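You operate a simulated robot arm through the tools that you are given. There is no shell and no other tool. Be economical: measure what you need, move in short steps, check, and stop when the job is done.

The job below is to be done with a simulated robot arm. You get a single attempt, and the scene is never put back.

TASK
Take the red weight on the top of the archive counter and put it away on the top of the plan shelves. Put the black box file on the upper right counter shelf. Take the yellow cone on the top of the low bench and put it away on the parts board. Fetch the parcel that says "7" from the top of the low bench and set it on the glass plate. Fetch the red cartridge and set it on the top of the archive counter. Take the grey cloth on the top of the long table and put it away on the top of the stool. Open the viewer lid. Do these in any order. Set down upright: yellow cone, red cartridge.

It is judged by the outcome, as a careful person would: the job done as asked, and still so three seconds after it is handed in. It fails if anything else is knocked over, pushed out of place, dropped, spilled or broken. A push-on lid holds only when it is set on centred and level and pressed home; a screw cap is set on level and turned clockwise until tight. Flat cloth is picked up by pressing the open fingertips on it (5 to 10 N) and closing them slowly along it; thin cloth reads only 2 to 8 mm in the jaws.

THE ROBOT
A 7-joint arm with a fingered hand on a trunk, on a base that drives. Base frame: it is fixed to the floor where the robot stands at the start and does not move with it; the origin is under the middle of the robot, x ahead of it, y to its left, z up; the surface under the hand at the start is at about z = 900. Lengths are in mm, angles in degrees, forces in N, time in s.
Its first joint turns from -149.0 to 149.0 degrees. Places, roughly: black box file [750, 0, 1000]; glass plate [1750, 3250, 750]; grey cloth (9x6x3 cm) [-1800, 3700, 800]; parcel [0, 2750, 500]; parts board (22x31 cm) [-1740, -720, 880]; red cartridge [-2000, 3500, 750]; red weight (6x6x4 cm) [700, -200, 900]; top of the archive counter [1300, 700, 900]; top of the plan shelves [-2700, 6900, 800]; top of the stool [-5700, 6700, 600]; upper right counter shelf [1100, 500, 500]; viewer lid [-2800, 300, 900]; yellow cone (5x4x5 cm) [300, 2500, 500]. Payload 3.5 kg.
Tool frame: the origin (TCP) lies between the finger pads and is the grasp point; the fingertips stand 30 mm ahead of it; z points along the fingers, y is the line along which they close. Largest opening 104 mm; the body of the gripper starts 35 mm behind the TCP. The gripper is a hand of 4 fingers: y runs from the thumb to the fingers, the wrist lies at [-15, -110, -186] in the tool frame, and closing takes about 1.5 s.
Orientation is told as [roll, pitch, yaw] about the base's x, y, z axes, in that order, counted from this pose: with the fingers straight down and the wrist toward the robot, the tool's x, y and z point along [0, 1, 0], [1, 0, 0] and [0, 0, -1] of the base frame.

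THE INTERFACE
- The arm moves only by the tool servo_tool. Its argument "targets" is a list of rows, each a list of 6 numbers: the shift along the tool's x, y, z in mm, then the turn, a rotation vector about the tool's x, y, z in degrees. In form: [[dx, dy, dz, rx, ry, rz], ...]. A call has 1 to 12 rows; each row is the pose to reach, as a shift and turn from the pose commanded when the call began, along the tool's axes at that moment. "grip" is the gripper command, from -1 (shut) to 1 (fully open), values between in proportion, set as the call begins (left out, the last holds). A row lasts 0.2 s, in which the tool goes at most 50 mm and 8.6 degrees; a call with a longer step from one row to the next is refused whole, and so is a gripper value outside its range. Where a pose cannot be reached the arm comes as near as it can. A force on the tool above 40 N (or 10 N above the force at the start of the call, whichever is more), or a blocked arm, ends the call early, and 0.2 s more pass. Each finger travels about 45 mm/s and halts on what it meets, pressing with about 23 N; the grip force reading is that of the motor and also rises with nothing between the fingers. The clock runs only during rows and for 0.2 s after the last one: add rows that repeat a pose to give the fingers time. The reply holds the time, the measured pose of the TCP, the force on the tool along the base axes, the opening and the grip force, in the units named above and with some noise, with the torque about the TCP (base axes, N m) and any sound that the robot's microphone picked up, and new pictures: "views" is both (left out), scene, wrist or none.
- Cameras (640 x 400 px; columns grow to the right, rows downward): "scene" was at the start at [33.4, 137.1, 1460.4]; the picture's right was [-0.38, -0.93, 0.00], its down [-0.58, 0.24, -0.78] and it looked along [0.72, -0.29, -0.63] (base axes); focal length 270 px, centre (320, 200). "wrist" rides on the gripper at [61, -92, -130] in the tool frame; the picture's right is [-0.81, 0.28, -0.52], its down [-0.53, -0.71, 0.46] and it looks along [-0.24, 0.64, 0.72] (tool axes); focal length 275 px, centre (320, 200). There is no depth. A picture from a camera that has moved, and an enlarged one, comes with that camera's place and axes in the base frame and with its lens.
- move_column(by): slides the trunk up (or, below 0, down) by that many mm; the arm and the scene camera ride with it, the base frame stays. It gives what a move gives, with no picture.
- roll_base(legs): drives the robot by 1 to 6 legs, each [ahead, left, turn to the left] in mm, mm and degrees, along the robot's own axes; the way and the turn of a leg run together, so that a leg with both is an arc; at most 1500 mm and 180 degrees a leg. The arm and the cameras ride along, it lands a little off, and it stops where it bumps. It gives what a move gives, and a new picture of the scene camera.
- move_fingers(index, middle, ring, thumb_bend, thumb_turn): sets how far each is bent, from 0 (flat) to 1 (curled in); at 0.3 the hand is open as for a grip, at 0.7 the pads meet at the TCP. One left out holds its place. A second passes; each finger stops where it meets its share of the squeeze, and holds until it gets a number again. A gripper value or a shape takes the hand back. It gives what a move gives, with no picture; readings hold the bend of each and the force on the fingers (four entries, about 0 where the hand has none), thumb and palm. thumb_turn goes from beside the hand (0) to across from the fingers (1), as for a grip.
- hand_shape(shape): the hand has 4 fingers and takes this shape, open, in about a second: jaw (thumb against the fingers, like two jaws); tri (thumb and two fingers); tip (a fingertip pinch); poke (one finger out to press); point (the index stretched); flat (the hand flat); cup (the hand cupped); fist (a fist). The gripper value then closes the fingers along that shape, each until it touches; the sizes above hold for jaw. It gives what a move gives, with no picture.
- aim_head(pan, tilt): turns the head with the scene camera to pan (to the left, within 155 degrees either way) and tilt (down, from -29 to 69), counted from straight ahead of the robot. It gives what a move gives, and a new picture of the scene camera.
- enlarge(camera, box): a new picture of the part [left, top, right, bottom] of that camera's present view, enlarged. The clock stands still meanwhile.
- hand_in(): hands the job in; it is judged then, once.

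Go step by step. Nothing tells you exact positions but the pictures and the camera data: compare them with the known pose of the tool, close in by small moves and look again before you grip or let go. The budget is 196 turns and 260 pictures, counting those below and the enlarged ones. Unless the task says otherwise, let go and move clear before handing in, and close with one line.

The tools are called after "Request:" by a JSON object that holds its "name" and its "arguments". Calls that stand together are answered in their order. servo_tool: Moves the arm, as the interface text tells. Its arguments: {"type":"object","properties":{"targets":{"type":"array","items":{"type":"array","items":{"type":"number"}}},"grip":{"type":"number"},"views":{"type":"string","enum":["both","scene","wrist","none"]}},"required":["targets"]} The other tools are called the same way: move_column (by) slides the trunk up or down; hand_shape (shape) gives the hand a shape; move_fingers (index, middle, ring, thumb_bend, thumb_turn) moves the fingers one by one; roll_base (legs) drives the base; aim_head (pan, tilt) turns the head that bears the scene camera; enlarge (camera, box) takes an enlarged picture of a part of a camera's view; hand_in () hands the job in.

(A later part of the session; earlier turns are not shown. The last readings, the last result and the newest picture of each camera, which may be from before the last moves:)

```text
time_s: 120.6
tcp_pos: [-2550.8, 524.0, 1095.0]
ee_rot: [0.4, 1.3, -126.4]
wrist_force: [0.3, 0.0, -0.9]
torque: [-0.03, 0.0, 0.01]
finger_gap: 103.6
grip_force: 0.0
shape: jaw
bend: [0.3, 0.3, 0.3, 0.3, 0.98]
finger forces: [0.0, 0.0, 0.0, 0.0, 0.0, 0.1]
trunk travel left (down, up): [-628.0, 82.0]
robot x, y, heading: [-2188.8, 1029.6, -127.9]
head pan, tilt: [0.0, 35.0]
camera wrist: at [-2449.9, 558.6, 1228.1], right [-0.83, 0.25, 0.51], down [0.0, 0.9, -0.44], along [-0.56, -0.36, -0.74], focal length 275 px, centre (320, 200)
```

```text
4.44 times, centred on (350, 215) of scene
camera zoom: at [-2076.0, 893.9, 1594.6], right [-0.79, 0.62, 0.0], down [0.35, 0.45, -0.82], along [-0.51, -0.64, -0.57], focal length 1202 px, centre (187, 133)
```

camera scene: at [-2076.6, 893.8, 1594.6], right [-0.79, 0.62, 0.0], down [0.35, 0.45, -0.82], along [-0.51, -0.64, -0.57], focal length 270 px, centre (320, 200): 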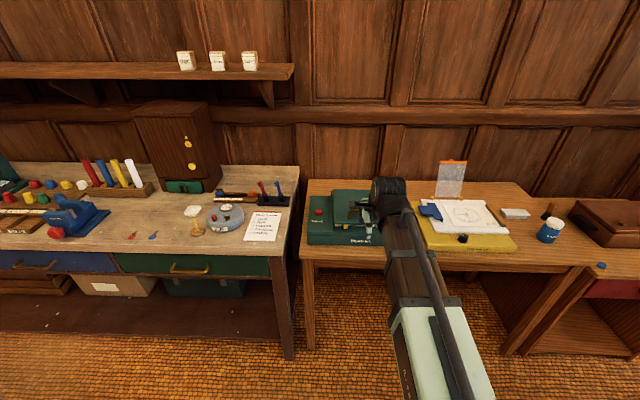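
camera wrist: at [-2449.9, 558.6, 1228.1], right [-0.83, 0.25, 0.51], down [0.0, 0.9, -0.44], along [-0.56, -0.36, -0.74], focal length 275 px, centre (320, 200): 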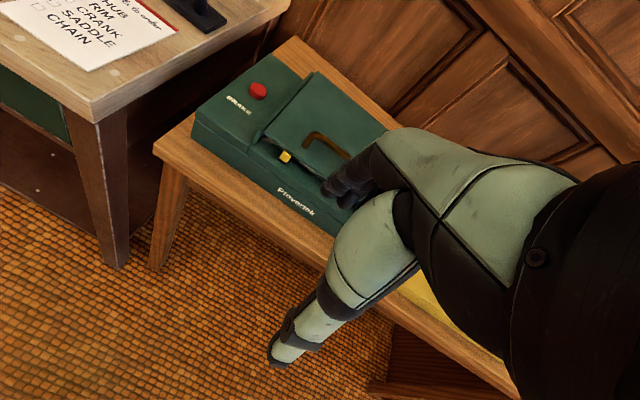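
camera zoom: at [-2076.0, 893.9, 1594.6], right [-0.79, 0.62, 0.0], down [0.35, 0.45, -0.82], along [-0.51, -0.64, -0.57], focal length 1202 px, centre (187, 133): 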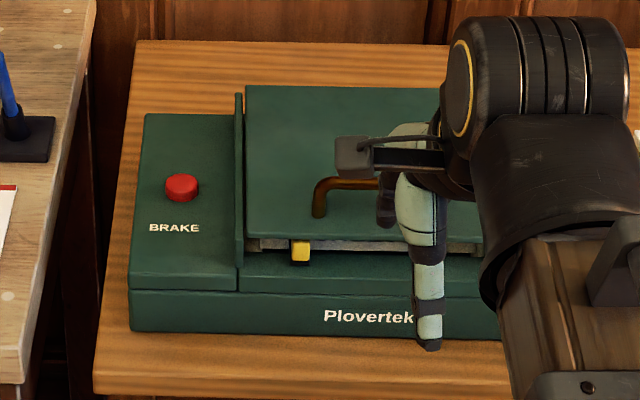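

The viewer lid has an arched handle at about z 945, with the hinge at the back about 195 mm behind it. I'll drive so the hand is over the handle.

Request:
{"name": "roll_base", "arguments": {"legs": [[250, -32, -1]]}}

Request:
{"name": "servo_tool", "arguments": {"targets": [[0, 0, 20, 0, 0, 0], [0, 0, 40, 0, 0, 0]], "views": "wrist"}}

Request:
{"name": "enlarge", "arguments": {"camera": "scene", "box": [270, 190, 430, 290]}}

```text
time_s: 122.4
tcp_pos: [-2743.7, 353.9, 1095.4]
ee_rot: [0.4, 1.3, -127.5]
wrist_force: [0.0, -0.1, -0.6]
torque: [-0.03, 0.02, -0.01]
finger_gap: 103.7
grip_force: 0.1
shape: jaw
bend: [0.3, 0.3, 0.3, 0.3, 0.98]
finger forces: [0.0, 0.1, 0.0, 0.0, 0.0, 0.0]
trunk travel left (down, up): [-628.0, 82.0]
robot x, y, heading: [-2363.8, 854.0, -129.2]
head pan, tilt: [0.0, 35.0]
camera scene: at [-2261.0, 715.4, 1594.6], right [-0.77, 0.63, 0.0], down [0.36, 0.44, -0.82], along [-0.52, -0.63, -0.57], focal length 270 px, centre (320, 200)
```

scene: 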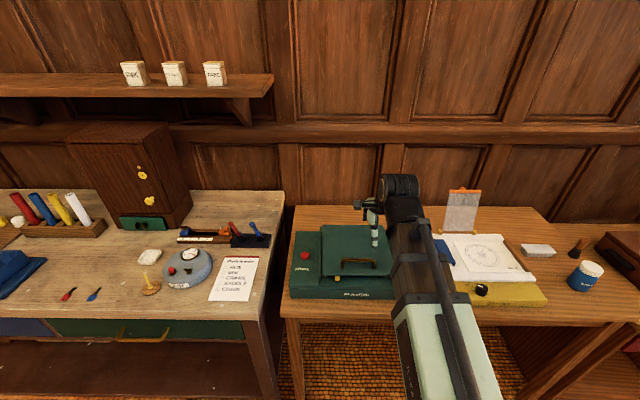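

```text
time_s: 123.0
tcp_pos: [-2741.5, 354.7, 1054.2]
ee_rot: [0.5, 1.3, -127.5]
wrist_force: [0.9, -0.4, -0.1]
torque: [0.01, -0.01, 0.01]
finger_gap: 103.9
grip_force: 0.0
shape: jaw
bend: [0.3, 0.3, 0.3, 0.3, 0.98]
finger forces: [0.0, 0.1, 0.0, 0.0, 0.0, 0.0]
trunk travel left (down, up): [-628.0, 82.0]
robot x, y, heading: [-2363.3, 856.0, -129.1]
head pan, tilt: [0.0, 35.0]
camera wrist: at [-2639.1, 388.4, 1187.1], right [-0.82, 0.27, 0.51], down [0.02, 0.9, -0.44], along [-0.57, -0.35, -0.74], focal length 275 px, centre (320, 200)
```

wrist: 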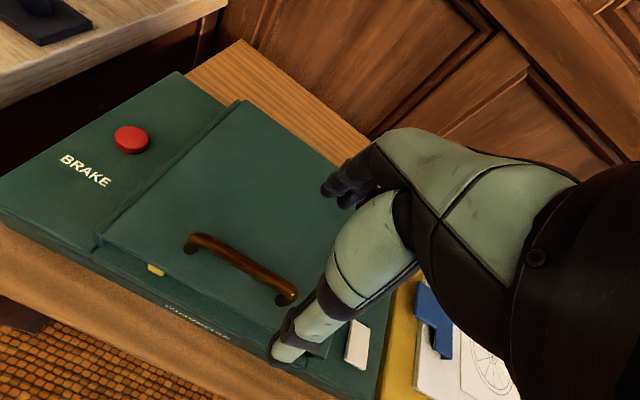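

```text
4.00 times, centred on (350, 240) of scene
camera zoom: at [-2260.5, 715.9, 1594.6], right [-0.77, 0.63, 0.0], down [0.36, 0.44, -0.82], along [-0.52, -0.63, -0.57], focal length 1082 px, centre (200, 40)
```

zoom: 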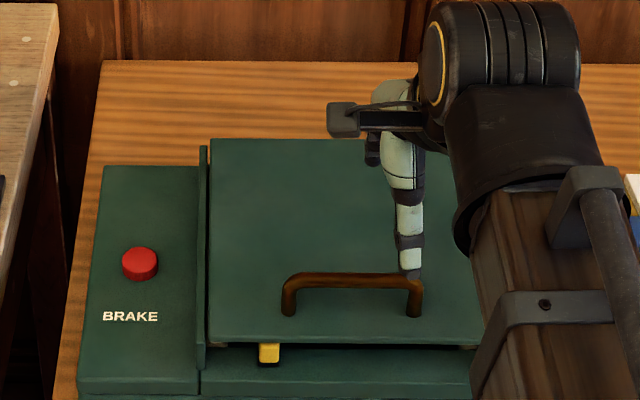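

Request:
{"name": "servo_tool", "arguments": {"targets": [[23, -2, 0, 0, 0, 0], [23, -2, 40, 0, 0, 0], [23, -2, 70, 0, 0, 0], [23, -2, 80, 0, 0, 0]], "views": "wrist"}}

Request:
{"name": "enlarge", "arguments": {"camera": "scene", "box": [270, 190, 430, 290]}}

```text
time_s: 124.0
tcp_pos: [-2720.6, 342.1, 977.8]
ee_rot: [0.4, 1.3, -127.4]
wrist_force: [-0.5, 0.0, 0.2]
torque: [0.01, -0.01, 0.0]
finger_gap: 103.6
grip_force: 0.0
shape: jaw
bend: [0.3, 0.3, 0.3, 0.3, 0.98]
finger forces: [0.0, 0.1, 0.0, 0.1, 0.0, 0.0]
trunk travel left (down, up): [-628.0, 82.0]
robot x, y, heading: [-2364.2, 857.4, -129.3]
head pan, tilt: [0.0, 35.0]
camera wrist: at [-2619.1, 376.5, 1109.1], right [-0.82, 0.27, 0.51], down [0.02, 0.9, -0.44], along [-0.57, -0.35, -0.74], focal length 275 px, centre (320, 200)
```

wrist: 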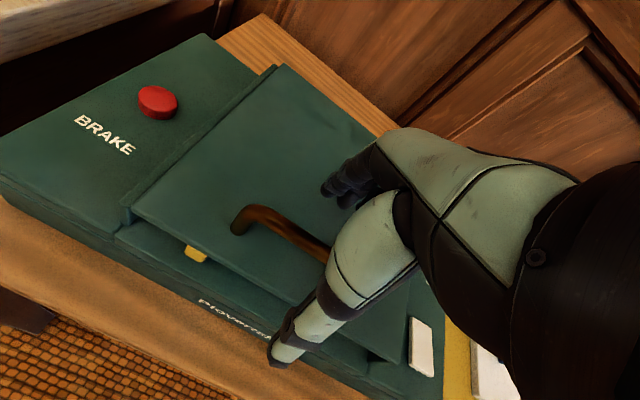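

```text
4.00 times, centred on (350, 240) of scene
camera zoom: at [-2260.3, 715.9, 1594.6], right [-0.77, 0.63, 0.0], down [0.36, 0.44, -0.82], along [-0.52, -0.63, -0.57], focal length 1082 px, centre (200, 40)
```

zoom: 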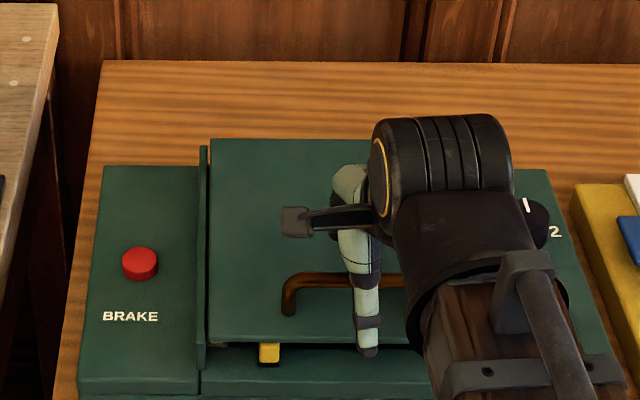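

Request:
{"name": "servo_tool", "arguments": {"targets": [[0, 0, 6, 0, 0, 0], [0, 0, 8, 0, 0, 0], [0, 0, 8, 0, 0, 0], [0, 0, 8, 0, 0, 0], [0, 0, 8, 0, 0, 0], [0, 0, 8, 0, 0, 0], [0, 0, 8, 0, 0, 0], [0, 0, 8, 0, 0, 0], [0, 0, 8, 0, 0, 0]], "grip": -1, "views": "wrist"}}

Request:
{"name": "enlarge", "arguments": {"camera": "scene", "box": [270, 190, 430, 290]}}

```text
time_s: 126.0
tcp_pos: [-2720.1, 342.8, 968.3]
ee_rot: [0.3, 1.2, -127.6]
wrist_force: [1.3, 2.4, -1.6]
torque: [0.02, -0.06, 0.05]
finger_gap: 3.7
grip_force: 22.6
shape: jaw
bend: [0.73, 0.72, 0.63, 0.71, 1.0]
finger forces: [9.6, 3.2, 2.0, 0.1, 18.1, 0.0]
trunk travel left (down, up): [-628.0, 82.0]
robot x, y, heading: [-2363.6, 855.8, -129.3]
head pan, tilt: [0.0, 35.0]
camera wrist: at [-2619.0, 377.2, 1100.8], right [-0.82, 0.27, 0.51], down [0.02, 0.9, -0.44], along [-0.57, -0.35, -0.74], focal length 275 px, centre (320, 200)
```

wrist: 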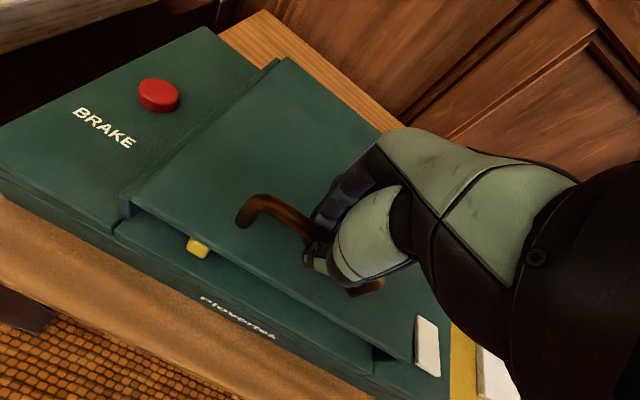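

```text
4.00 times, centred on (350, 240) of scene
camera zoom: at [-2260.3, 716.2, 1594.6], right [-0.77, 0.63, 0.0], down [0.36, 0.44, -0.82], along [-0.52, -0.63, -0.57], focal length 1082 px, centre (200, 40)
```

zoom: 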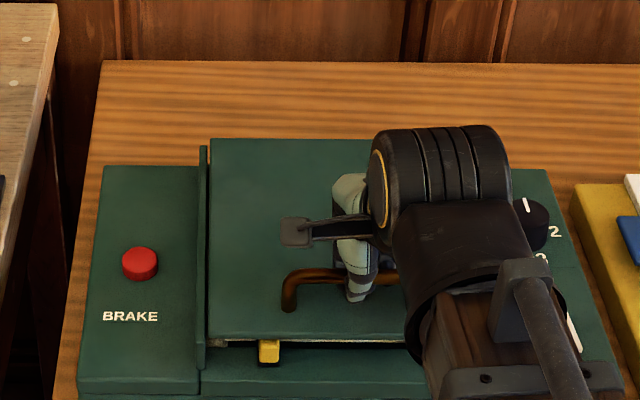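

The bar is pinched. I'll try a small lift to see whether the lid moves.

Request:
{"name": "servo_tool", "arguments": {"targets": [[0, 0, -6, 0, 0, 0], [0, 1, -14, 0, 0, 0], [0, 2, -22, 0, 0, 0]]}}

```text
time_s: 126.8
tcp_pos: [-2723.3, 341.2, 989.3]
ee_rot: [0.5, 1.3, -127.5]
wrist_force: [-3.3, -4.2, -4.0]
torque: [-0.08, 0.02, 0.07]
finger_gap: 4.0
grip_force: 23.2
shape: jaw
bend: [0.73, 0.66, 0.63, 0.72, 1.0]
finger forces: [13.2, 4.5, 2.9, 0.1, 15.5, 0.1]
trunk travel left (down, up): [-628.0, 82.0]
robot x, y, heading: [-2363.5, 857.7, -129.3]
head pan, tilt: [0.0, 35.0]
camera scene: at [-2261.0, 715.0, 1594.5], right [-0.77, 0.63, 0.0], down [0.36, 0.44, -0.82], along [-0.52, -0.63, -0.57], focal length 270 px, centre (320, 200)
camera wrist: at [-2621.3, 374.9, 1121.5], right [-0.82, 0.27, 0.51], down [0.02, 0.9, -0.44], along [-0.57, -0.35, -0.74], focal length 275 px, centre (320, 200)
```

scene: 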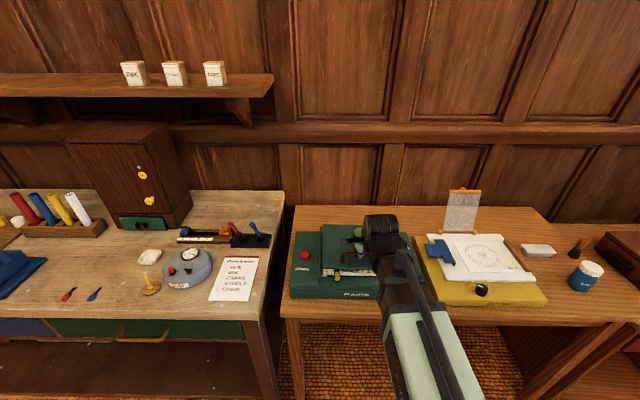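
wrist: 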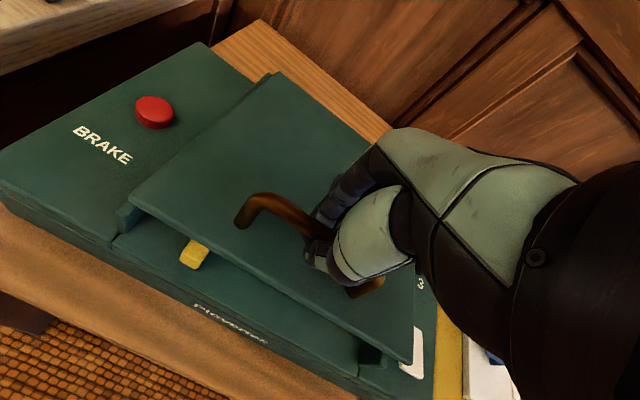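

The lid lifts freely at about 4 N, so I'll follow the arc about its rear hinge.

Request:
{"name": "servo_tool", "arguments": {"targets": [[0, 2, -12, 2, 0, 0], [0, 5, -28, 4, 0, 0], [0, 11, -45, 6, 0, 0], [0, 18, -60, 8, 0, 0], [0, 26, -75, 10, 0, 0], [0, 36, -90, 12, 0, 0], [0, 47, -103, 14, 0, 0], [0, 59, -116, 16, 0, 0], [0, 71, -127, 18, 0, 0], [0, 86, -137, 20, 0, 0]]}}

```text
time_s: 128.8
tcp_pos: [-2768.8, 284.9, 1107.3]
ee_rot: [0.3, 18.8, -127.5]
wrist_force: [-13.9, -12.5, -27.6]
torque: [-0.01, -0.1, -0.04]
finger_gap: 5.4
grip_force: 23.1
shape: jaw
bend: [0.72, 0.63, 0.54, 0.73, 1.0]
finger forces: [22.9, 9.8, 5.5, 0.0, 10.6, 0.1]
trunk travel left (down, up): [-628.0, 82.0]
robot x, y, heading: [-2361.2, 857.0, -129.3]
head pan, tilt: [0.0, 35.0]
stopped in row 9: the force on the tool passed its limit at 41 N (the readings are from after the stop); the commanded pose is now the measured one
camera scene: at [-2264.2, 711.6, 1594.3], right [-0.77, 0.63, 0.0], down [0.36, 0.45, -0.82], along [-0.52, -0.63, -0.58], focal length 270 px, centre (320, 200)
camera wrist: at [-2695.0, 283.1, 1260.0], right [-0.9, 0.16, 0.4], down [0.08, 0.98, -0.2], along [-0.42, -0.15, -0.9], focal length 275 px, centre (320, 200)
```

scene: 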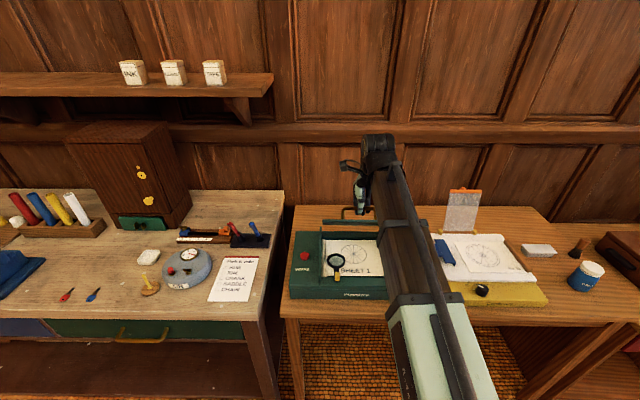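
wrist: 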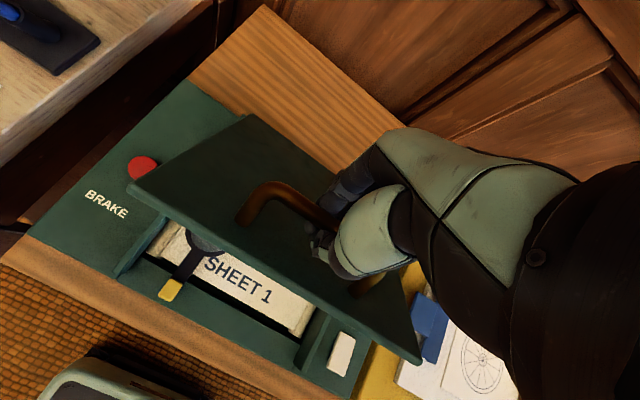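

The lid is past 50°. The arc radius seems nearer 160 mm, so I'll ease onto that arc and continue.

Request:
{"name": "servo_tool", "arguments": {"targets": [[0, 3, 1, 1, 0, 0], [0, 8, -3, 2, 0, 0], [0, 15, -9, 4, 0, 0], [0, 20, -14, 5, 0, 0], [0, 26, -18, 6, 0, 0], [0, 32, -22, 8, 0, 0], [0, 38, -26, 9, 0, 0]]}}

Request:
{"name": "enlarge", "arguments": {"camera": "scene", "box": [270, 140, 450, 300]}}

```text
time_s: 130.4
tcp_pos: [-2794.1, 254.1, 1124.0]
ee_rot: [0.5, 27.7, -127.4]
wrist_force: [-5.5, 7.4, -0.5]
torque: [0.09, 0.06, -0.11]
finger_gap: 4.0
grip_force: 23.2
shape: jaw
bend: [0.73, 0.67, 0.61, 0.73, 1.0]
finger forces: [13.4, 4.5, 2.6, 0.0, 18.5, 0.0]
trunk travel left (down, up): [-628.0, 82.0]
robot x, y, heading: [-2366.8, 853.5, -129.2]
head pan, tilt: [0.0, 35.0]
camera scene: at [-2261.3, 716.9, 1594.9], right [-0.77, 0.63, 0.0], down [0.36, 0.44, -0.82], along [-0.52, -0.63, -0.57], focal length 270 px, centre (320, 200)
camera wrist: at [-2734.2, 233.5, 1282.1], right [-0.94, 0.11, 0.33], down [0.09, 0.99, -0.08], along [-0.33, -0.04, -0.94], focal length 275 px, centre (320, 200)
```

scene: 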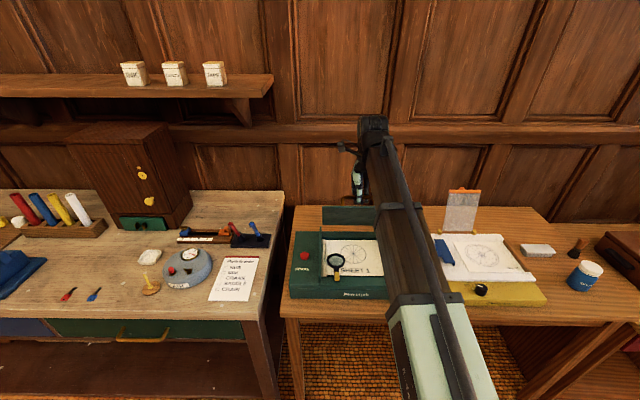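
wrist: 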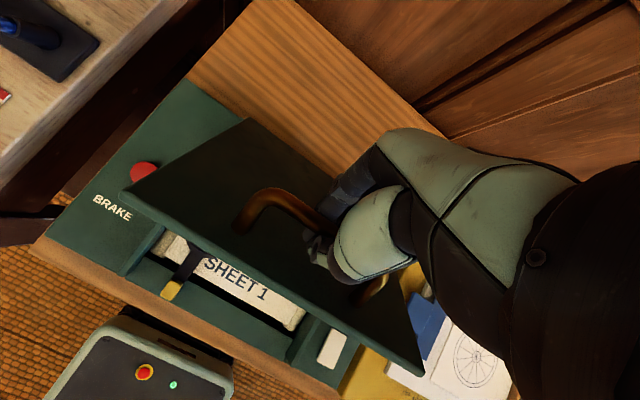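

```text
2.50 times, centred on (360, 220) of scene
camera zoom: at [-2261.3, 716.9, 1594.9], right [-0.77, 0.63, 0.0], down [0.36, 0.44, -0.82], along [-0.52, -0.63, -0.57], focal length 676 px, centre (220, 150)
```

zoom: 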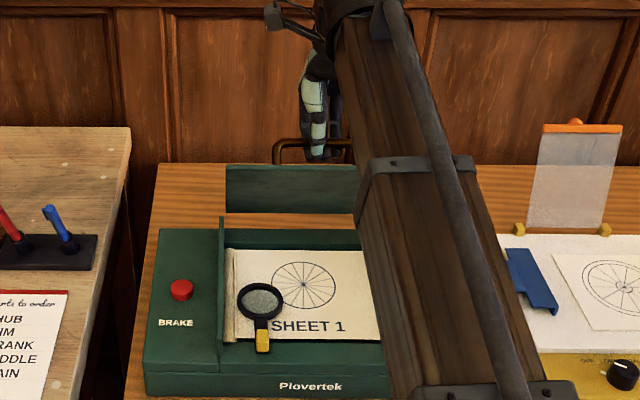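

Request:
{"name": "servo_tool", "arguments": {"targets": [[0, 7, -5, 1, 0, 0], [0, 14, -9, 2, 0, 0], [0, 23, -15, 3, 0, 0], [0, 31, -20, 4, 0, 0], [0, 41, -24, 6, 0, 0], [0, 51, -29, 8, 0, 0], [0, 58, -31, 9, 0, 0]]}}

Request:
{"name": "enlarge", "arguments": {"camera": "scene", "box": [270, 140, 450, 300]}}

```text
time_s: 132.0
tcp_pos: [-2833.6, 201.4, 1122.7]
ee_rot: [0.4, 36.7, -127.3]
wrist_force: [1.0, 0.8, 0.9]
torque: [-0.02, 0.02, 0.01]
finger_gap: 2.9
grip_force: 23.1
shape: jaw
bend: [0.73, 0.72, 0.7, 0.73, 1.0]
finger forces: [0.0, 0.1, 0.0, 0.0, 0.5, 0.0]
trunk travel left (down, up): [-628.0, 82.0]
robot x, y, heading: [-2359.3, 854.8, -129.2]
head pan, tilt: [0.0, 35.0]
camera scene: at [-2260.5, 716.0, 1594.6], right [-0.77, 0.63, 0.0], down [0.36, 0.44, -0.82], along [-0.52, -0.63, -0.57], focal length 270 px, centre (320, 200)
camera wrist: at [-2788.2, 160.7, 1282.7], right [-0.97, 0.08, 0.25], down [0.09, 0.99, 0.06], along [-0.24, 0.08, -0.97], focal length 275 px, centre (320, 200)
```

scene: 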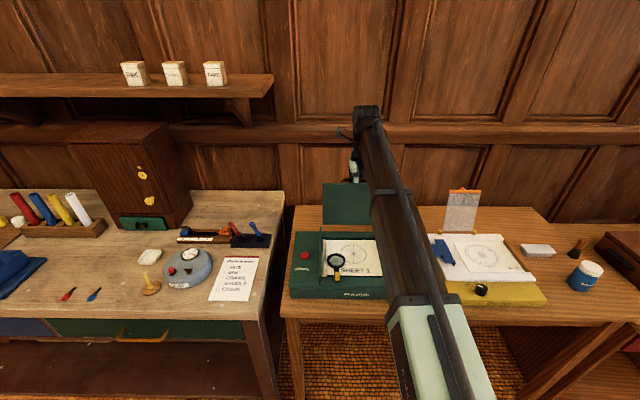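
wrist: 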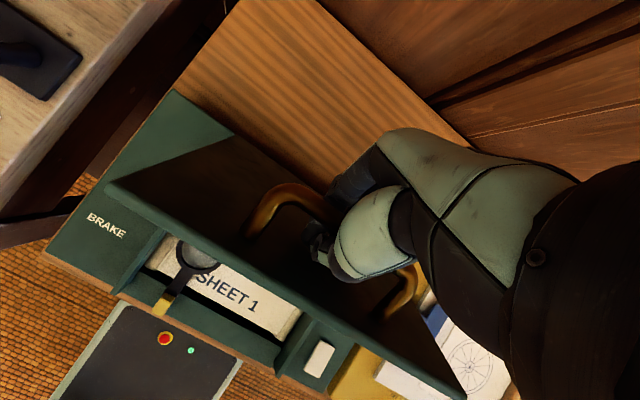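

```text
2.50 times, centred on (360, 220) of scene
camera zoom: at [-2260.5, 716.0, 1594.6], right [-0.77, 0.63, 0.0], down [0.36, 0.44, -0.82], along [-0.52, -0.63, -0.57], focal length 676 px, centre (220, 150)
```

zoom: 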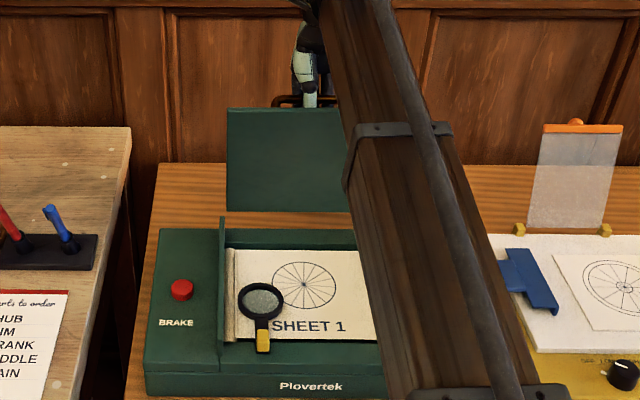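

Request:
{"name": "servo_tool", "arguments": {"targets": [[0, 0, -10, 0, 0, 0], [0, 0, -25, 0, 0, 0], [0, 0, -45, 0, 0, 0], [0, 0, -70, 0, 0, 0], [0, 0, -70, 0, 0, 0], [0, 0, -70, 0, 0, 0], [0, 0, -70, 0, 0, 0]]}}

Request:
{"name": "enlarge", "arguments": {"camera": "scene", "box": [270, 140, 450, 300]}}

```text
time_s: 132.8
tcp_pos: [-2849.8, 180.5, 1148.3]
ee_rot: [0.3, 37.2, -127.4]
wrist_force: [-0.3, 1.1, -35.0]
torque: [0.22, -0.38, -0.07]
finger_gap: 3.9
grip_force: 22.8
shape: jaw
bend: [0.72, 0.72, 0.66, 0.74, 1.0]
finger forces: [18.7, 4.2, 9.8, 0.0, 11.4, 0.0]
trunk travel left (down, up): [-628.0, 82.0]
robot x, y, heading: [-2361.1, 854.7, -129.4]
head pan, tilt: [0.0, 35.0]
stopped in row 4: the force on the tool passed its limit at 51 N (the readings are from after the stop); the commanded pose is now the measured one
camera scene: at [-2261.9, 713.9, 1593.9], right [-0.77, 0.63, 0.0], down [0.36, 0.45, -0.82], along [-0.52, -0.63, -0.57], focal length 270 px, centre (320, 200)
camera wrist: at [-2805.7, 138.8, 1307.9], right [-0.97, 0.07, 0.24], down [0.09, 0.99, 0.07], along [-0.24, 0.09, -0.97], focal length 275 px, centre (320, 200)
```

scene: 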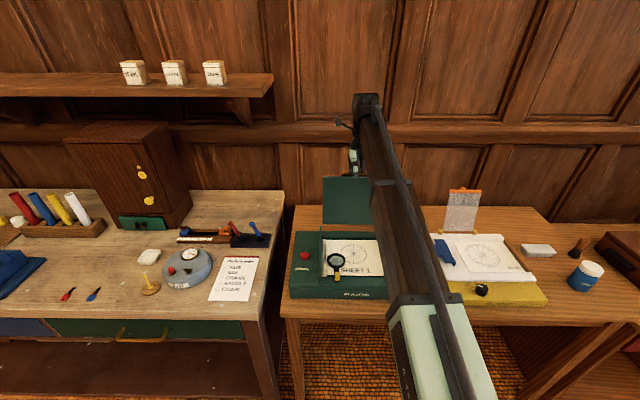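
wrist: 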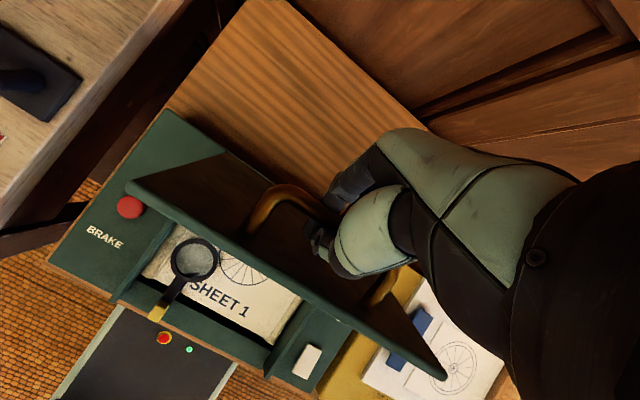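

```text
2.50 times, centred on (360, 220) of scene
camera zoom: at [-2261.9, 713.9, 1593.9], right [-0.77, 0.63, 0.0], down [0.36, 0.45, -0.82], along [-0.52, -0.63, -0.57], focal length 676 px, centre (220, 150)
```

zoom: 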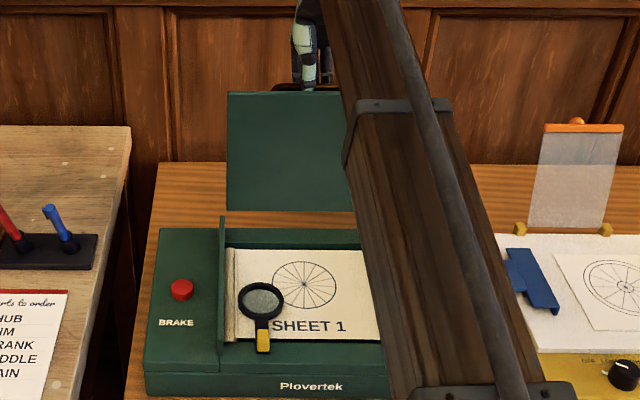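

The fingers are hooked on the bar and the lid stands near vertical. I'll relieve the tension, open the fingers slightly, and slip off upward.

Request:
{"name": "servo_tool", "arguments": {"targets": [[0, 0, 10, 0, 0, 0], [0, 0, 12, 0, 0, 0], [0, 0, 12, 0, 0, 0]], "views": "none"}}

Request:
{"name": "servo_tool", "arguments": {"targets": [[0, 0, 0, 0, 0, 0], [0, 0, 0, 0, 0, 0], [0, 0, 0, 0, 0, 0], [0, 0, 0, 0, 0, 0]], "grip": -0.55, "views": "wrist"}}

Request:
{"name": "enlarge", "arguments": {"camera": "scene", "box": [270, 140, 450, 300]}}

```text
time_s: 133.6
tcp_pos: [-2844.4, 187.9, 1144.9]
ee_rot: [0.3, 37.0, -127.4]
wrist_force: [-0.1, 0.6, -4.0]
torque: [-0.03, -0.07, -0.02]
finger_gap: 3.1
grip_force: 23.4
shape: jaw
bend: [0.72, 0.72, 0.69, 0.74, 1.0]
finger forces: [4.8, 0.0, 3.5, 0.0, 0.1, 0.0]
trunk travel left (down, up): [-628.0, 82.0]
robot x, y, heading: [-2366.0, 853.3, -129.2]
head pan, tilt: [0.0, 35.0]
```

```text
time_s: 134.6
tcp_pos: [-2843.9, 186.6, 1145.9]
ee_rot: [0.4, 36.9, -127.3]
wrist_force: [1.1, 0.1, 0.4]
torque: [0.02, 0.0, 0.01]
finger_gap: 23.5
grip_force: 0.0
shape: jaw
bend: [0.73, 0.57, 0.55, 0.73, 1.0]
finger forces: [0.1, 0.1, 0.0, 0.1, 1.3, 0.0]
trunk travel left (down, up): [-628.0, 82.0]
robot x, y, heading: [-2362.5, 857.3, -129.4]
head pan, tilt: [0.0, 35.0]
camera wrist: at [-2800.2, 146.1, 1303.9], right [-0.97, 0.07, 0.24], down [0.09, 0.99, 0.06], along [-0.24, 0.08, -0.97], focal length 275 px, centre (320, 200)
```

wrist: 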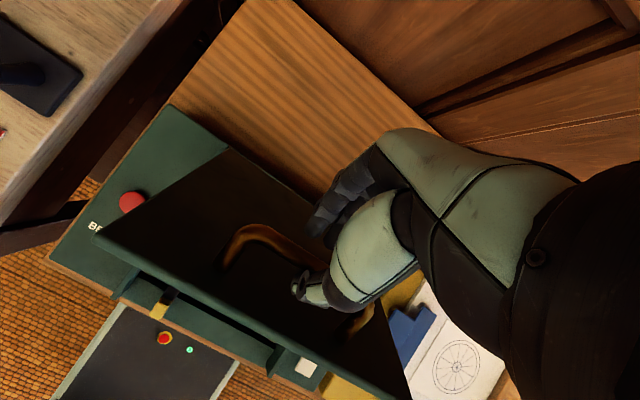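

```text
2.50 times, centred on (360, 220) of scene
camera zoom: at [-2260.4, 716.1, 1594.6], right [-0.77, 0.63, 0.0], down [0.36, 0.44, -0.82], along [-0.52, -0.63, -0.57], focal length 676 px, centre (220, 150)
```

zoom: 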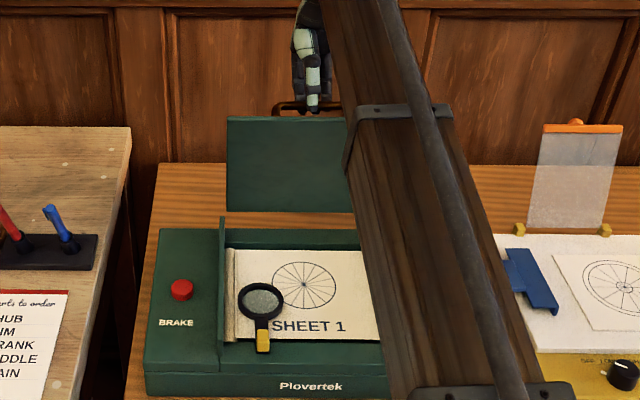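

Request:
{"name": "servo_tool", "arguments": {"targets": [[0, 0, 0, 0, 0, 0], [0, 0, 0, 0, 0, 0], [0, 0, 0, 0, 0, 0]], "views": "wrist"}}

Request:
{"name": "enlarge", "arguments": {"camera": "scene", "box": [270, 140, 450, 300]}}

```text
time_s: 135.4
tcp_pos: [-2845.2, 187.2, 1145.1]
ee_rot: [0.4, 36.8, -127.4]
wrist_force: [0.8, 1.0, 1.3]
torque: [-0.01, -0.03, -0.01]
finger_gap: 23.0
grip_force: 0.0
shape: jaw
bend: [0.73, 0.57, 0.55, 0.73, 1.0]
finger forces: [0.0, 0.1, 0.0, 0.1, 1.2, 0.0]
trunk travel left (down, up): [-628.0, 82.0]
robot x, y, heading: [-2364.7, 853.2, -129.2]
head pan, tilt: [0.0, 35.0]
camera wrist: at [-2800.1, 146.1, 1303.9], right [-0.97, 0.07, 0.24], down [0.09, 0.99, 0.06], along [-0.24, 0.08, -0.97], focal length 275 px, centre (320, 200)
```

wrist: 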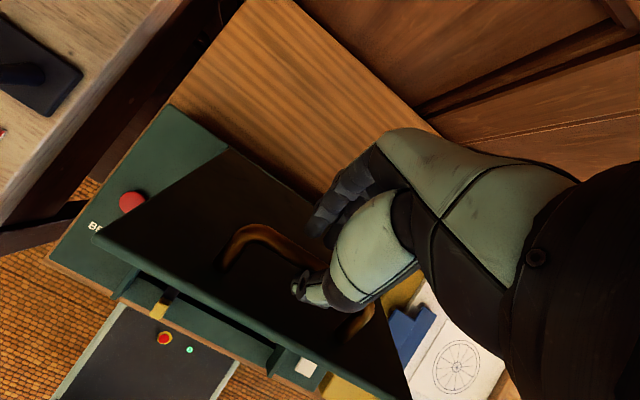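

```text
2.50 times, centred on (360, 220) of scene
camera zoom: at [-2260.4, 716.1, 1594.6], right [-0.77, 0.63, 0.0], down [0.36, 0.44, -0.82], along [-0.52, -0.63, -0.57], focal length 676 px, centre (220, 150)
```

zoom: 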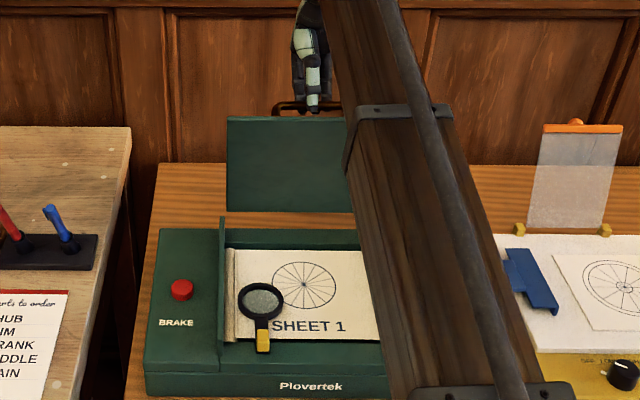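

The lid seems to lean on the thumb, so it isn't past vertical. I'll push the bar further back with the thumb.

Request:
{"name": "servo_tool", "arguments": {"targets": [[0, 6, -5, 0, 0, 0], [0, 11, -10, 0, 0, 0], [0, 17, -15, 0, 0, 0], [0, 23, -19, 0, 0, 0], [0, 30, -23, 0, 0, 0], [0, 37, -26, 0, 0, 0], [0, 44, -29, 0, 0, 0], [0, 51, -31, 0, 0, 0]], "views": "wrist"}}

Request:
{"name": "enlarge", "arguments": {"camera": "scene", "box": [270, 140, 450, 300]}}

```text
time_s: 137.2
tcp_pos: [-2875.1, 148.6, 1136.3]
ee_rot: [0.4, 36.9, -127.3]
wrist_force: [0.9, -0.2, 0.2]
torque: [0.01, 0.0, 0.02]
finger_gap: 23.6
grip_force: 0.1
shape: jaw
bend: [0.73, 0.57, 0.55, 0.74, 1.0]
finger forces: [0.0, 0.1, 0.1, 0.0, 0.3, 0.1]
out of reach, approached as far as the arm can: row 7, 8
trunk travel left (down, up): [-628.0, 82.0]
robot x, y, heading: [-2364.8, 857.3, -129.3]
head pan, tilt: [0.0, 35.0]
camera wrist: at [-2831.0, 107.7, 1294.9], right [-0.97, 0.08, 0.24], down [0.09, 0.99, 0.06], along [-0.24, 0.08, -0.97], focal length 275 px, centre (320, 200)
```

wrist: 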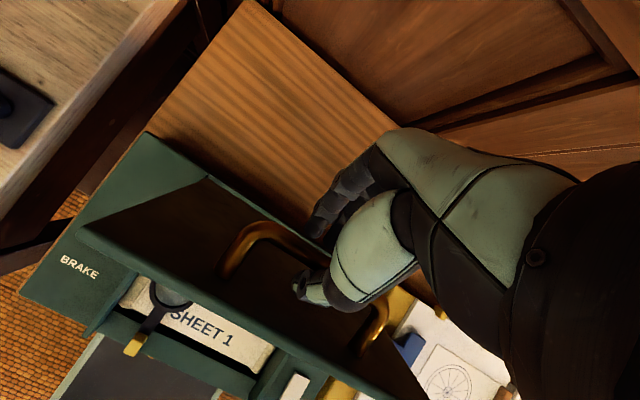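

```text
2.50 times, centred on (360, 220) of scene
camera zoom: at [-2260.5, 715.9, 1594.6], right [-0.77, 0.63, 0.0], down [0.36, 0.44, -0.82], along [-0.52, -0.63, -0.57], focal length 676 px, centre (220, 150)
```

zoom: 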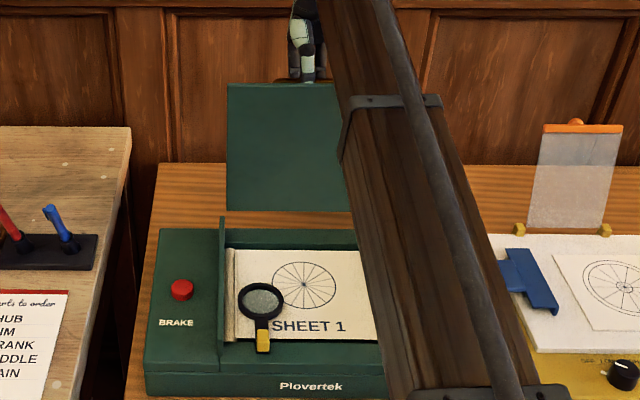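

Request:
{"name": "roll_base", "arguments": {"legs": [[35, 0, 0]]}}

Request:
{"name": "enlarge", "arguments": {"camera": "scene", "box": [270, 140, 450, 300]}}

```text
time_s: 138.1
tcp_pos: [-2898.0, 121.0, 1134.3]
ee_rot: [0.4, 36.9, -127.4]
wrist_force: [-0.3, 0.9, -0.9]
torque: [0.06, -0.01, -0.04]
finger_gap: 23.2
grip_force: 0.1
shape: jaw
bend: [0.73, 0.57, 0.55, 0.74, 1.0]
finger forces: [0.0, 0.0, 0.1, 0.1, 0.0, 0.0]
trunk travel left (down, up): [-628.0, 82.0]
robot x, y, heading: [-2387.0, 828.5, -129.1]
head pan, tilt: [0.0, 35.0]
camera scene: at [-2283.8, 687.5, 1594.5], right [-0.77, 0.63, 0.0], down [0.36, 0.44, -0.82], along [-0.52, -0.63, -0.57], focal length 270 px, centre (320, 200)
```

scene: 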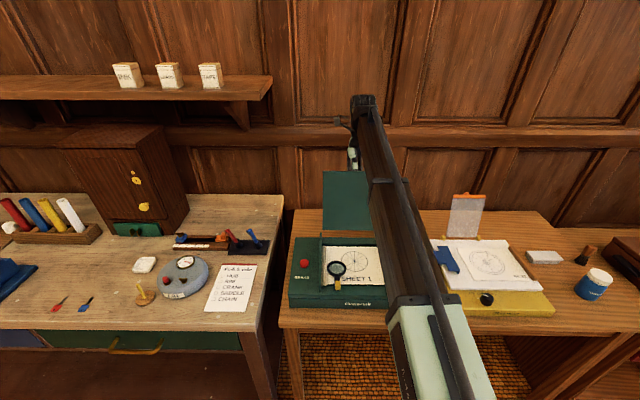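

```text
2.50 times, centred on (360, 220) of scene
camera zoom: at [-2283.8, 687.5, 1594.5], right [-0.77, 0.63, 0.0], down [0.36, 0.44, -0.82], along [-0.52, -0.63, -0.57], focal length 676 px, centre (220, 150)
```

zoom: 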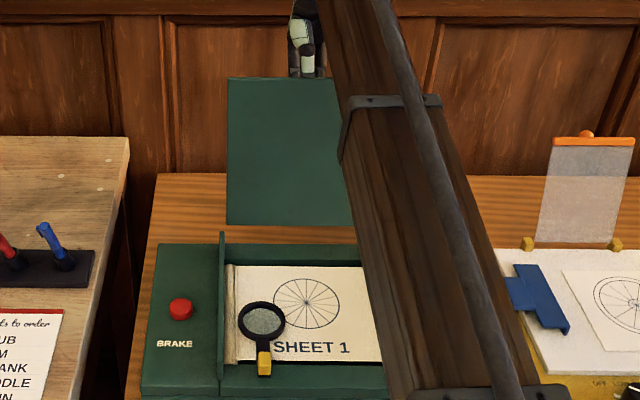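

The lid is now past vertical, with no load on the hand. I'll slip the fingers off upward.

Request:
{"name": "servo_tool", "arguments": {"targets": [[0, 0, -8, 0, 0, 0], [0, 0, -16, 0, 0, 0], [0, 0, -26, 0, 0, 0], [0, -3, -38, 0, 0, 0], [0, -8, -55, 0, 0, 0], [0, -20, -75, 0, 0, 0]], "views": "wrist"}}

Request:
{"name": "enlarge", "arguments": {"camera": "scene", "box": [270, 140, 450, 300]}}

```text
time_s: 139.5
tcp_pos: [-2889.9, 133.8, 1190.8]
ee_rot: [0.4, 36.7, -127.4]
wrist_force: [-0.5, 0.4, -0.1]
torque: [0.0, 0.03, 0.02]
finger_gap: 23.4
grip_force: 0.1
shape: jaw
bend: [0.73, 0.57, 0.55, 0.74, 1.0]
finger forces: [0.1, 0.0, 0.1, 0.0, 0.0, 0.0]
out of reach, approached as far as the arm can: row 1, 2, 3, 4, 5, 6
trunk travel left (down, up): [-628.0, 82.0]
robot x, y, heading: [-2381.5, 827.2, -129.3]
head pan, tilt: [0.0, 35.0]
camera wrist: at [-2844.9, 93.9, 1350.1], right [-0.97, 0.08, 0.25], down [0.09, 0.99, 0.06], along [-0.24, 0.08, -0.97], focal length 275 px, centre (320, 200)
```

wrist: 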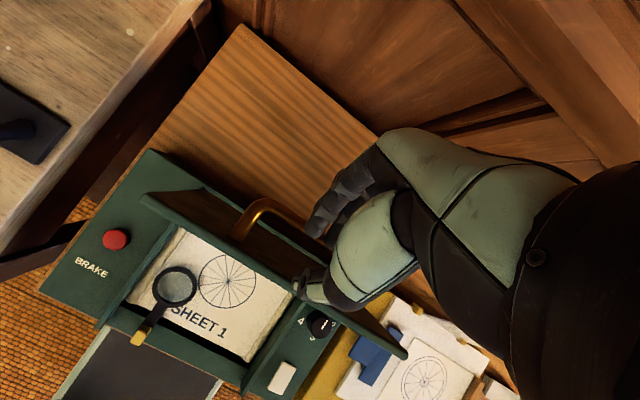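

```text
2.50 times, centred on (360, 220) of scene
camera zoom: at [-2282.5, 689.1, 1594.6], right [-0.77, 0.63, 0.0], down [0.36, 0.44, -0.82], along [-0.52, -0.63, -0.57], focal length 676 px, centre (220, 150)
```

zoom: 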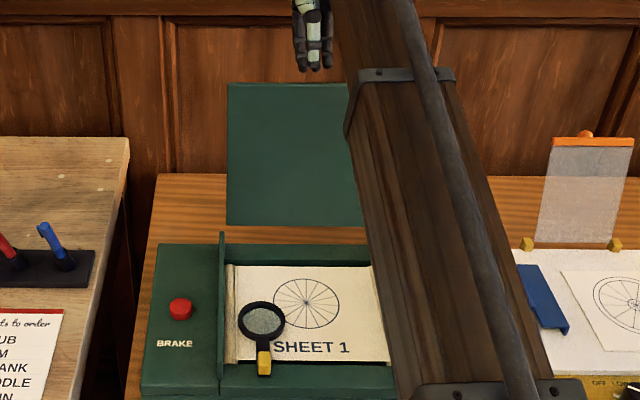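

Request:
{"name": "move_column", "arguments": {"by": 75}}

Request:
{"name": "servo_tool", "arguments": {"targets": [[0, 0, 0, 0, 0, 0], [0, 0, 0, 0, 0, 0], [0, 0, 0, 0, 0, 0]], "views": "wrist"}}

Request:
{"name": "enlarge", "arguments": {"camera": "scene", "box": [270, 140, 450, 300]}}

```text
time_s: 140.6
tcp_pos: [-2889.5, 134.5, 1265.5]
ee_rot: [0.4, 36.8, -127.4]
wrist_force: [0.1, 0.0, 0.5]
torque: [-0.03, 0.01, 0.01]
finger_gap: 23.5
grip_force: 0.0
shape: jaw
bend: [0.73, 0.57, 0.55, 0.74, 1.0]
finger forces: [0.1, 0.1, 0.0, 0.0, 0.0, 0.0]
trunk travel left (down, up): [-703.0, 7.0]
robot x, y, heading: [-2382.8, 829.2, -129.5]
head pan, tilt: [0.0, 35.0]
```

```text
time_s: 141.4
tcp_pos: [-2890.3, 134.6, 1266.5]
ee_rot: [0.4, 36.7, -127.4]
wrist_force: [0.8, -0.4, 0.3]
torque: [-0.01, 0.02, 0.02]
finger_gap: 23.6
grip_force: 0.0
shape: jaw
bend: [0.73, 0.57, 0.55, 0.74, 1.0]
finger forces: [0.1, 0.0, 0.0, 0.0, 0.0, 0.1]
trunk travel left (down, up): [-703.0, 7.0]
robot x, y, heading: [-2389.5, 833.1, -129.3]
head pan, tilt: [0.0, 35.0]
camera wrist: at [-2845.2, 93.5, 1424.6], right [-0.97, 0.08, 0.25], down [0.09, 0.99, 0.06], along [-0.24, 0.08, -0.97], focal length 275 px, centre (320, 200)
```

wrist: 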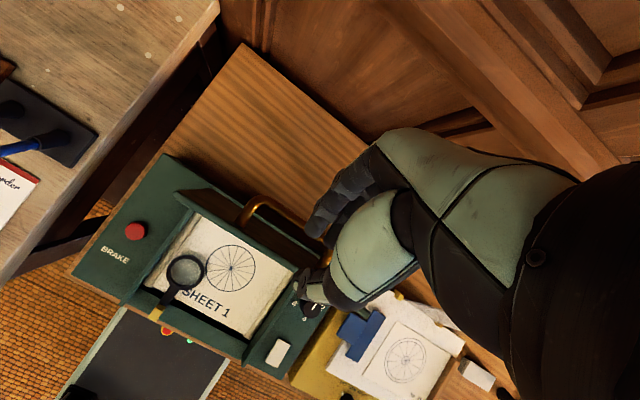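

```text
2.50 times, centred on (360, 220) of scene
camera zoom: at [-2282.8, 688.7, 1669.6], right [-0.77, 0.63, 0.0], down [0.36, 0.44, -0.82], along [-0.52, -0.63, -0.57], focal length 676 px, centre (220, 150)
```

zoom: 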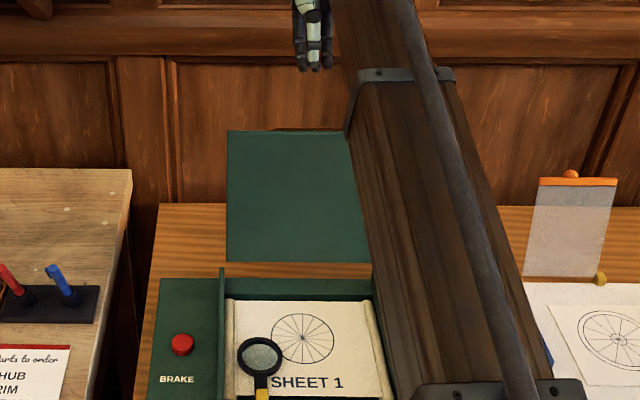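

The lid holds at about 100°. I'll back away straight, level the hand, and check the lid again.

Request:
{"name": "roll_base", "arguments": {"legs": [[-400, 0, 0]]}}

Request:
{"name": "servo_tool", "arguments": {"targets": [[0, 0, 0, -7, 0, 0], [0, 0, 0, -14, 0, 0], [0, 0, 0, -21, 0, 0], [0, 0, 0, -28, 0, 0], [0, 0, 0, -35.5, 0, 0]], "grip": 1, "views": "none"}}

Request:
{"name": "enlarge", "arguments": {"camera": "scene", "box": [270, 140, 450, 300]}}

```text
time_s: 143.9
tcp_pos: [-2641.2, 442.7, 1266.0]
ee_rot: [0.5, 36.7, -127.7]
wrist_force: [-0.3, -0.7, 0.6]
torque: [0.01, -0.04, 0.02]
finger_gap: 23.3
grip_force: 0.1
shape: jaw
bend: [0.73, 0.57, 0.55, 0.74, 1.0]
finger forces: [0.0, 0.1, 0.0, 0.0, 0.1, 0.1]
trunk travel left (down, up): [-703.0, 7.0]
robot x, y, heading: [-2135.0, 1138.0, -129.6]
head pan, tilt: [0.0, 35.0]
camera scene: at [-2031.3, 995.0, 1669.6], right [-0.77, 0.64, 0.0], down [0.36, 0.44, -0.82], along [-0.52, -0.63, -0.57], focal length 270 px, centre (320, 200)
```

scene: 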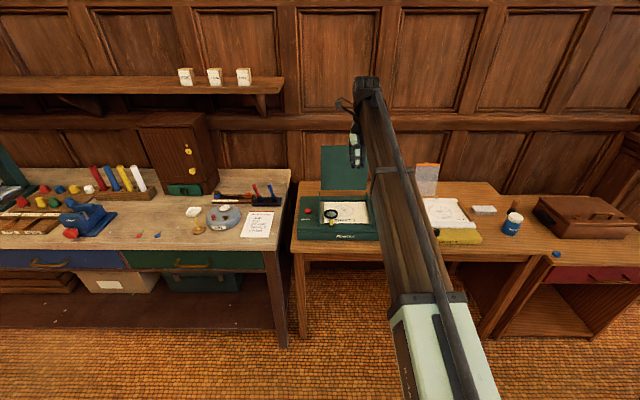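

```text
time_s: 145.1
tcp_pos: [-2641.6, 442.2, 1265.0]
ee_rot: [0.4, 1.1, -127.9]
wrist_force: [-0.3, 0.2, 1.2]
torque: [-0.01, -0.03, -0.02]
finger_gap: 104.1
grip_force: 0.0
shape: jaw
bend: [0.3, 0.3, 0.3, 0.3, 0.98]
finger forces: [0.0, 0.0, 0.0, 0.0, 0.0, 0.0]
trunk travel left (down, up): [-703.0, 7.0]
robot x, y, heading: [-2135.6, 1139.1, -129.8]
head pan, tilt: [0.0, 35.0]
```

```text
2.50 times, centred on (360, 220) of scene
camera zoom: at [-2031.8, 994.5, 1669.6], right [-0.77, 0.64, 0.0], down [0.36, 0.44, -0.82], along [-0.52, -0.63, -0.57], focal length 676 px, centre (220, 150)
```

zoom: 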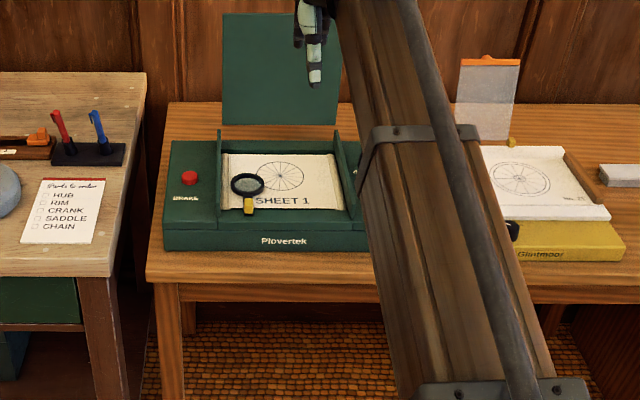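

The lid is open and steady. Next is the parcel "No. 7" on the low bench.

Request:
{"name": "servo_tool", "arguments": {"targets": [[0, -45, 0, 0, 0, 0], [0, -90, 0, 0, 0, 0], [0, -135, 0, 0, 0, 0], [0, -170, 0, 0, 0, 0], [0, -170, 0, 0, 0, 0]], "views": "none"}}

Request:
{"name": "roll_base", "arguments": {"legs": [[-950, 0, 0], [0, 0, 90], [0, 0, 90], [900, -525, 0]]}}

Request:
{"name": "move_column", "arguments": {"by": -400}}

Request:
{"name": "move_column", "arguments": {"by": -180}}

Request:
{"name": "aim_head", "arguments": {"pan": 0, "tilt": 40}}

```text
time_s: 146.3
tcp_pos: [-2536.4, 576.2, 1269.5]
ee_rot: [0.3, 1.2, -128.0]
wrist_force: [-0.1, 0.5, 0.2]
torque: [-0.01, 0.0, 0.03]
finger_gap: 103.6
grip_force: 0.2
shape: jaw
bend: [0.3, 0.3, 0.3, 0.3, 0.98]
finger forces: [0.0, 0.0, 0.1, 0.0, 0.0, 0.0]
trunk travel left (down, up): [-703.0, 7.0]
robot x, y, heading: [-2134.3, 1132.5, -129.1]
head pan, tilt: [0.0, 35.0]
```

```text
time_s: 164.1
tcp_pos: [-205.0, 2904.4, 1268.7]
ee_rot: [0.3, 1.1, 56.2]
wrist_force: [-0.1, -0.2, 0.2]
torque: [0.02, 0.04, 0.01]
finger_gap: 103.6
grip_force: 0.0
shape: jaw
bend: [0.3, 0.3, 0.3, 0.3, 0.98]
finger forces: [0.1, 0.0, 0.0, 0.0, 0.1, 0.0]
trunk travel left (down, up): [-703.0, 7.0]
robot x, y, heading: [-564.6, 2319.2, 54.7]
head pan, tilt: [0.0, 35.0]
camera scene: at [-680.5, 2452.2, 1669.6], right [0.81, -0.58, 0.0], down [-0.33, -0.47, -0.82], along [0.47, 0.67, -0.57], focal length 270 px, centre (320, 200)
```

scene: 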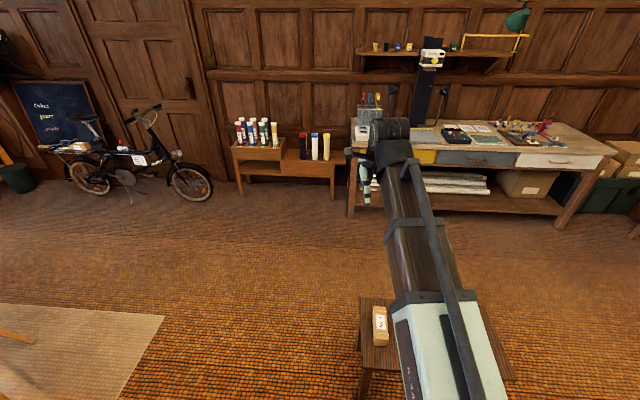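

```text
time_s: 167.9
tcp_pos: [-204.5, 2906.2, 869.3]
ee_rot: [0.4, 1.2, 56.2]
wrist_force: [-1.5, -1.1, -0.6]
torque: [0.0, -0.02, 0.0]
finger_gap: 103.2
grip_force: 0.0
shape: jaw
bend: [0.3, 0.3, 0.3, 0.3, 0.98]
finger forces: [0.0, 0.1, 0.1, 0.0, 0.1, 0.0]
trunk travel left (down, up): [-303.0, 407.0]
robot x, y, heading: [-567.0, 2316.8, 54.4]
head pan, tilt: [0.0, 35.0]
```

```text
time_s: 169.9
tcp_pos: [-205.1, 2904.8, 688.5]
ee_rot: [0.3, 1.2, 56.2]
wrist_force: [0.0, 0.5, -1.0]
torque: [0.0, 0.01, 0.01]
finger_gap: 103.7
grip_force: 0.1
shape: jaw
bend: [0.3, 0.3, 0.3, 0.3, 0.98]
finger forces: [0.0, 0.0, 0.0, 0.0, 0.0, 0.1]
trunk travel left (down, up): [-123.0, 587.0]
robot x, y, heading: [-566.6, 2320.9, 54.8]
head pan, tilt: [0.0, 35.0]
```

```text
time_s: 170.6
tcp_pos: [-205.4, 2904.6, 690.7]
ee_rot: [0.3, 1.2, 56.3]
wrist_force: [-0.6, 0.0, 0.2]
torque: [-0.03, 0.0, -0.01]
finger_gap: 104.0
grip_force: 0.1
shape: jaw
bend: [0.3, 0.3, 0.3, 0.3, 0.98]
finger forces: [0.1, 0.0, 0.0, 0.0, 0.0, 0.0]
trunk travel left (down, up): [-123.0, 587.0]
robot x, y, heading: [-567.9, 2319.1, 54.6]
head pan, tilt: [0.0, 40.0]
camera scene: at [-682.7, 2449.5, 1082.1], right [0.81, -0.58, 0.0], down [-0.37, -0.52, -0.77], along [0.44, 0.62, -0.64], focal length 270 px, centre (320, 200)
```

scene: 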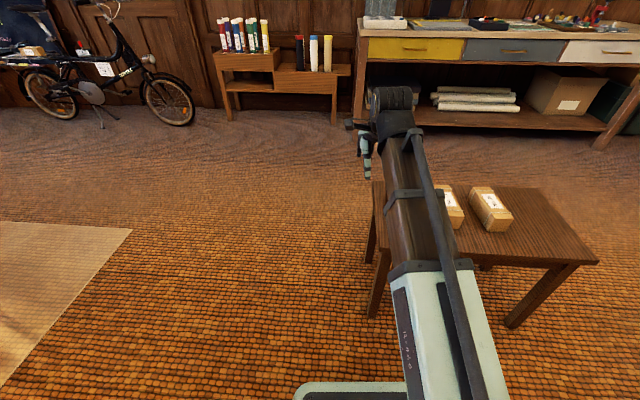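

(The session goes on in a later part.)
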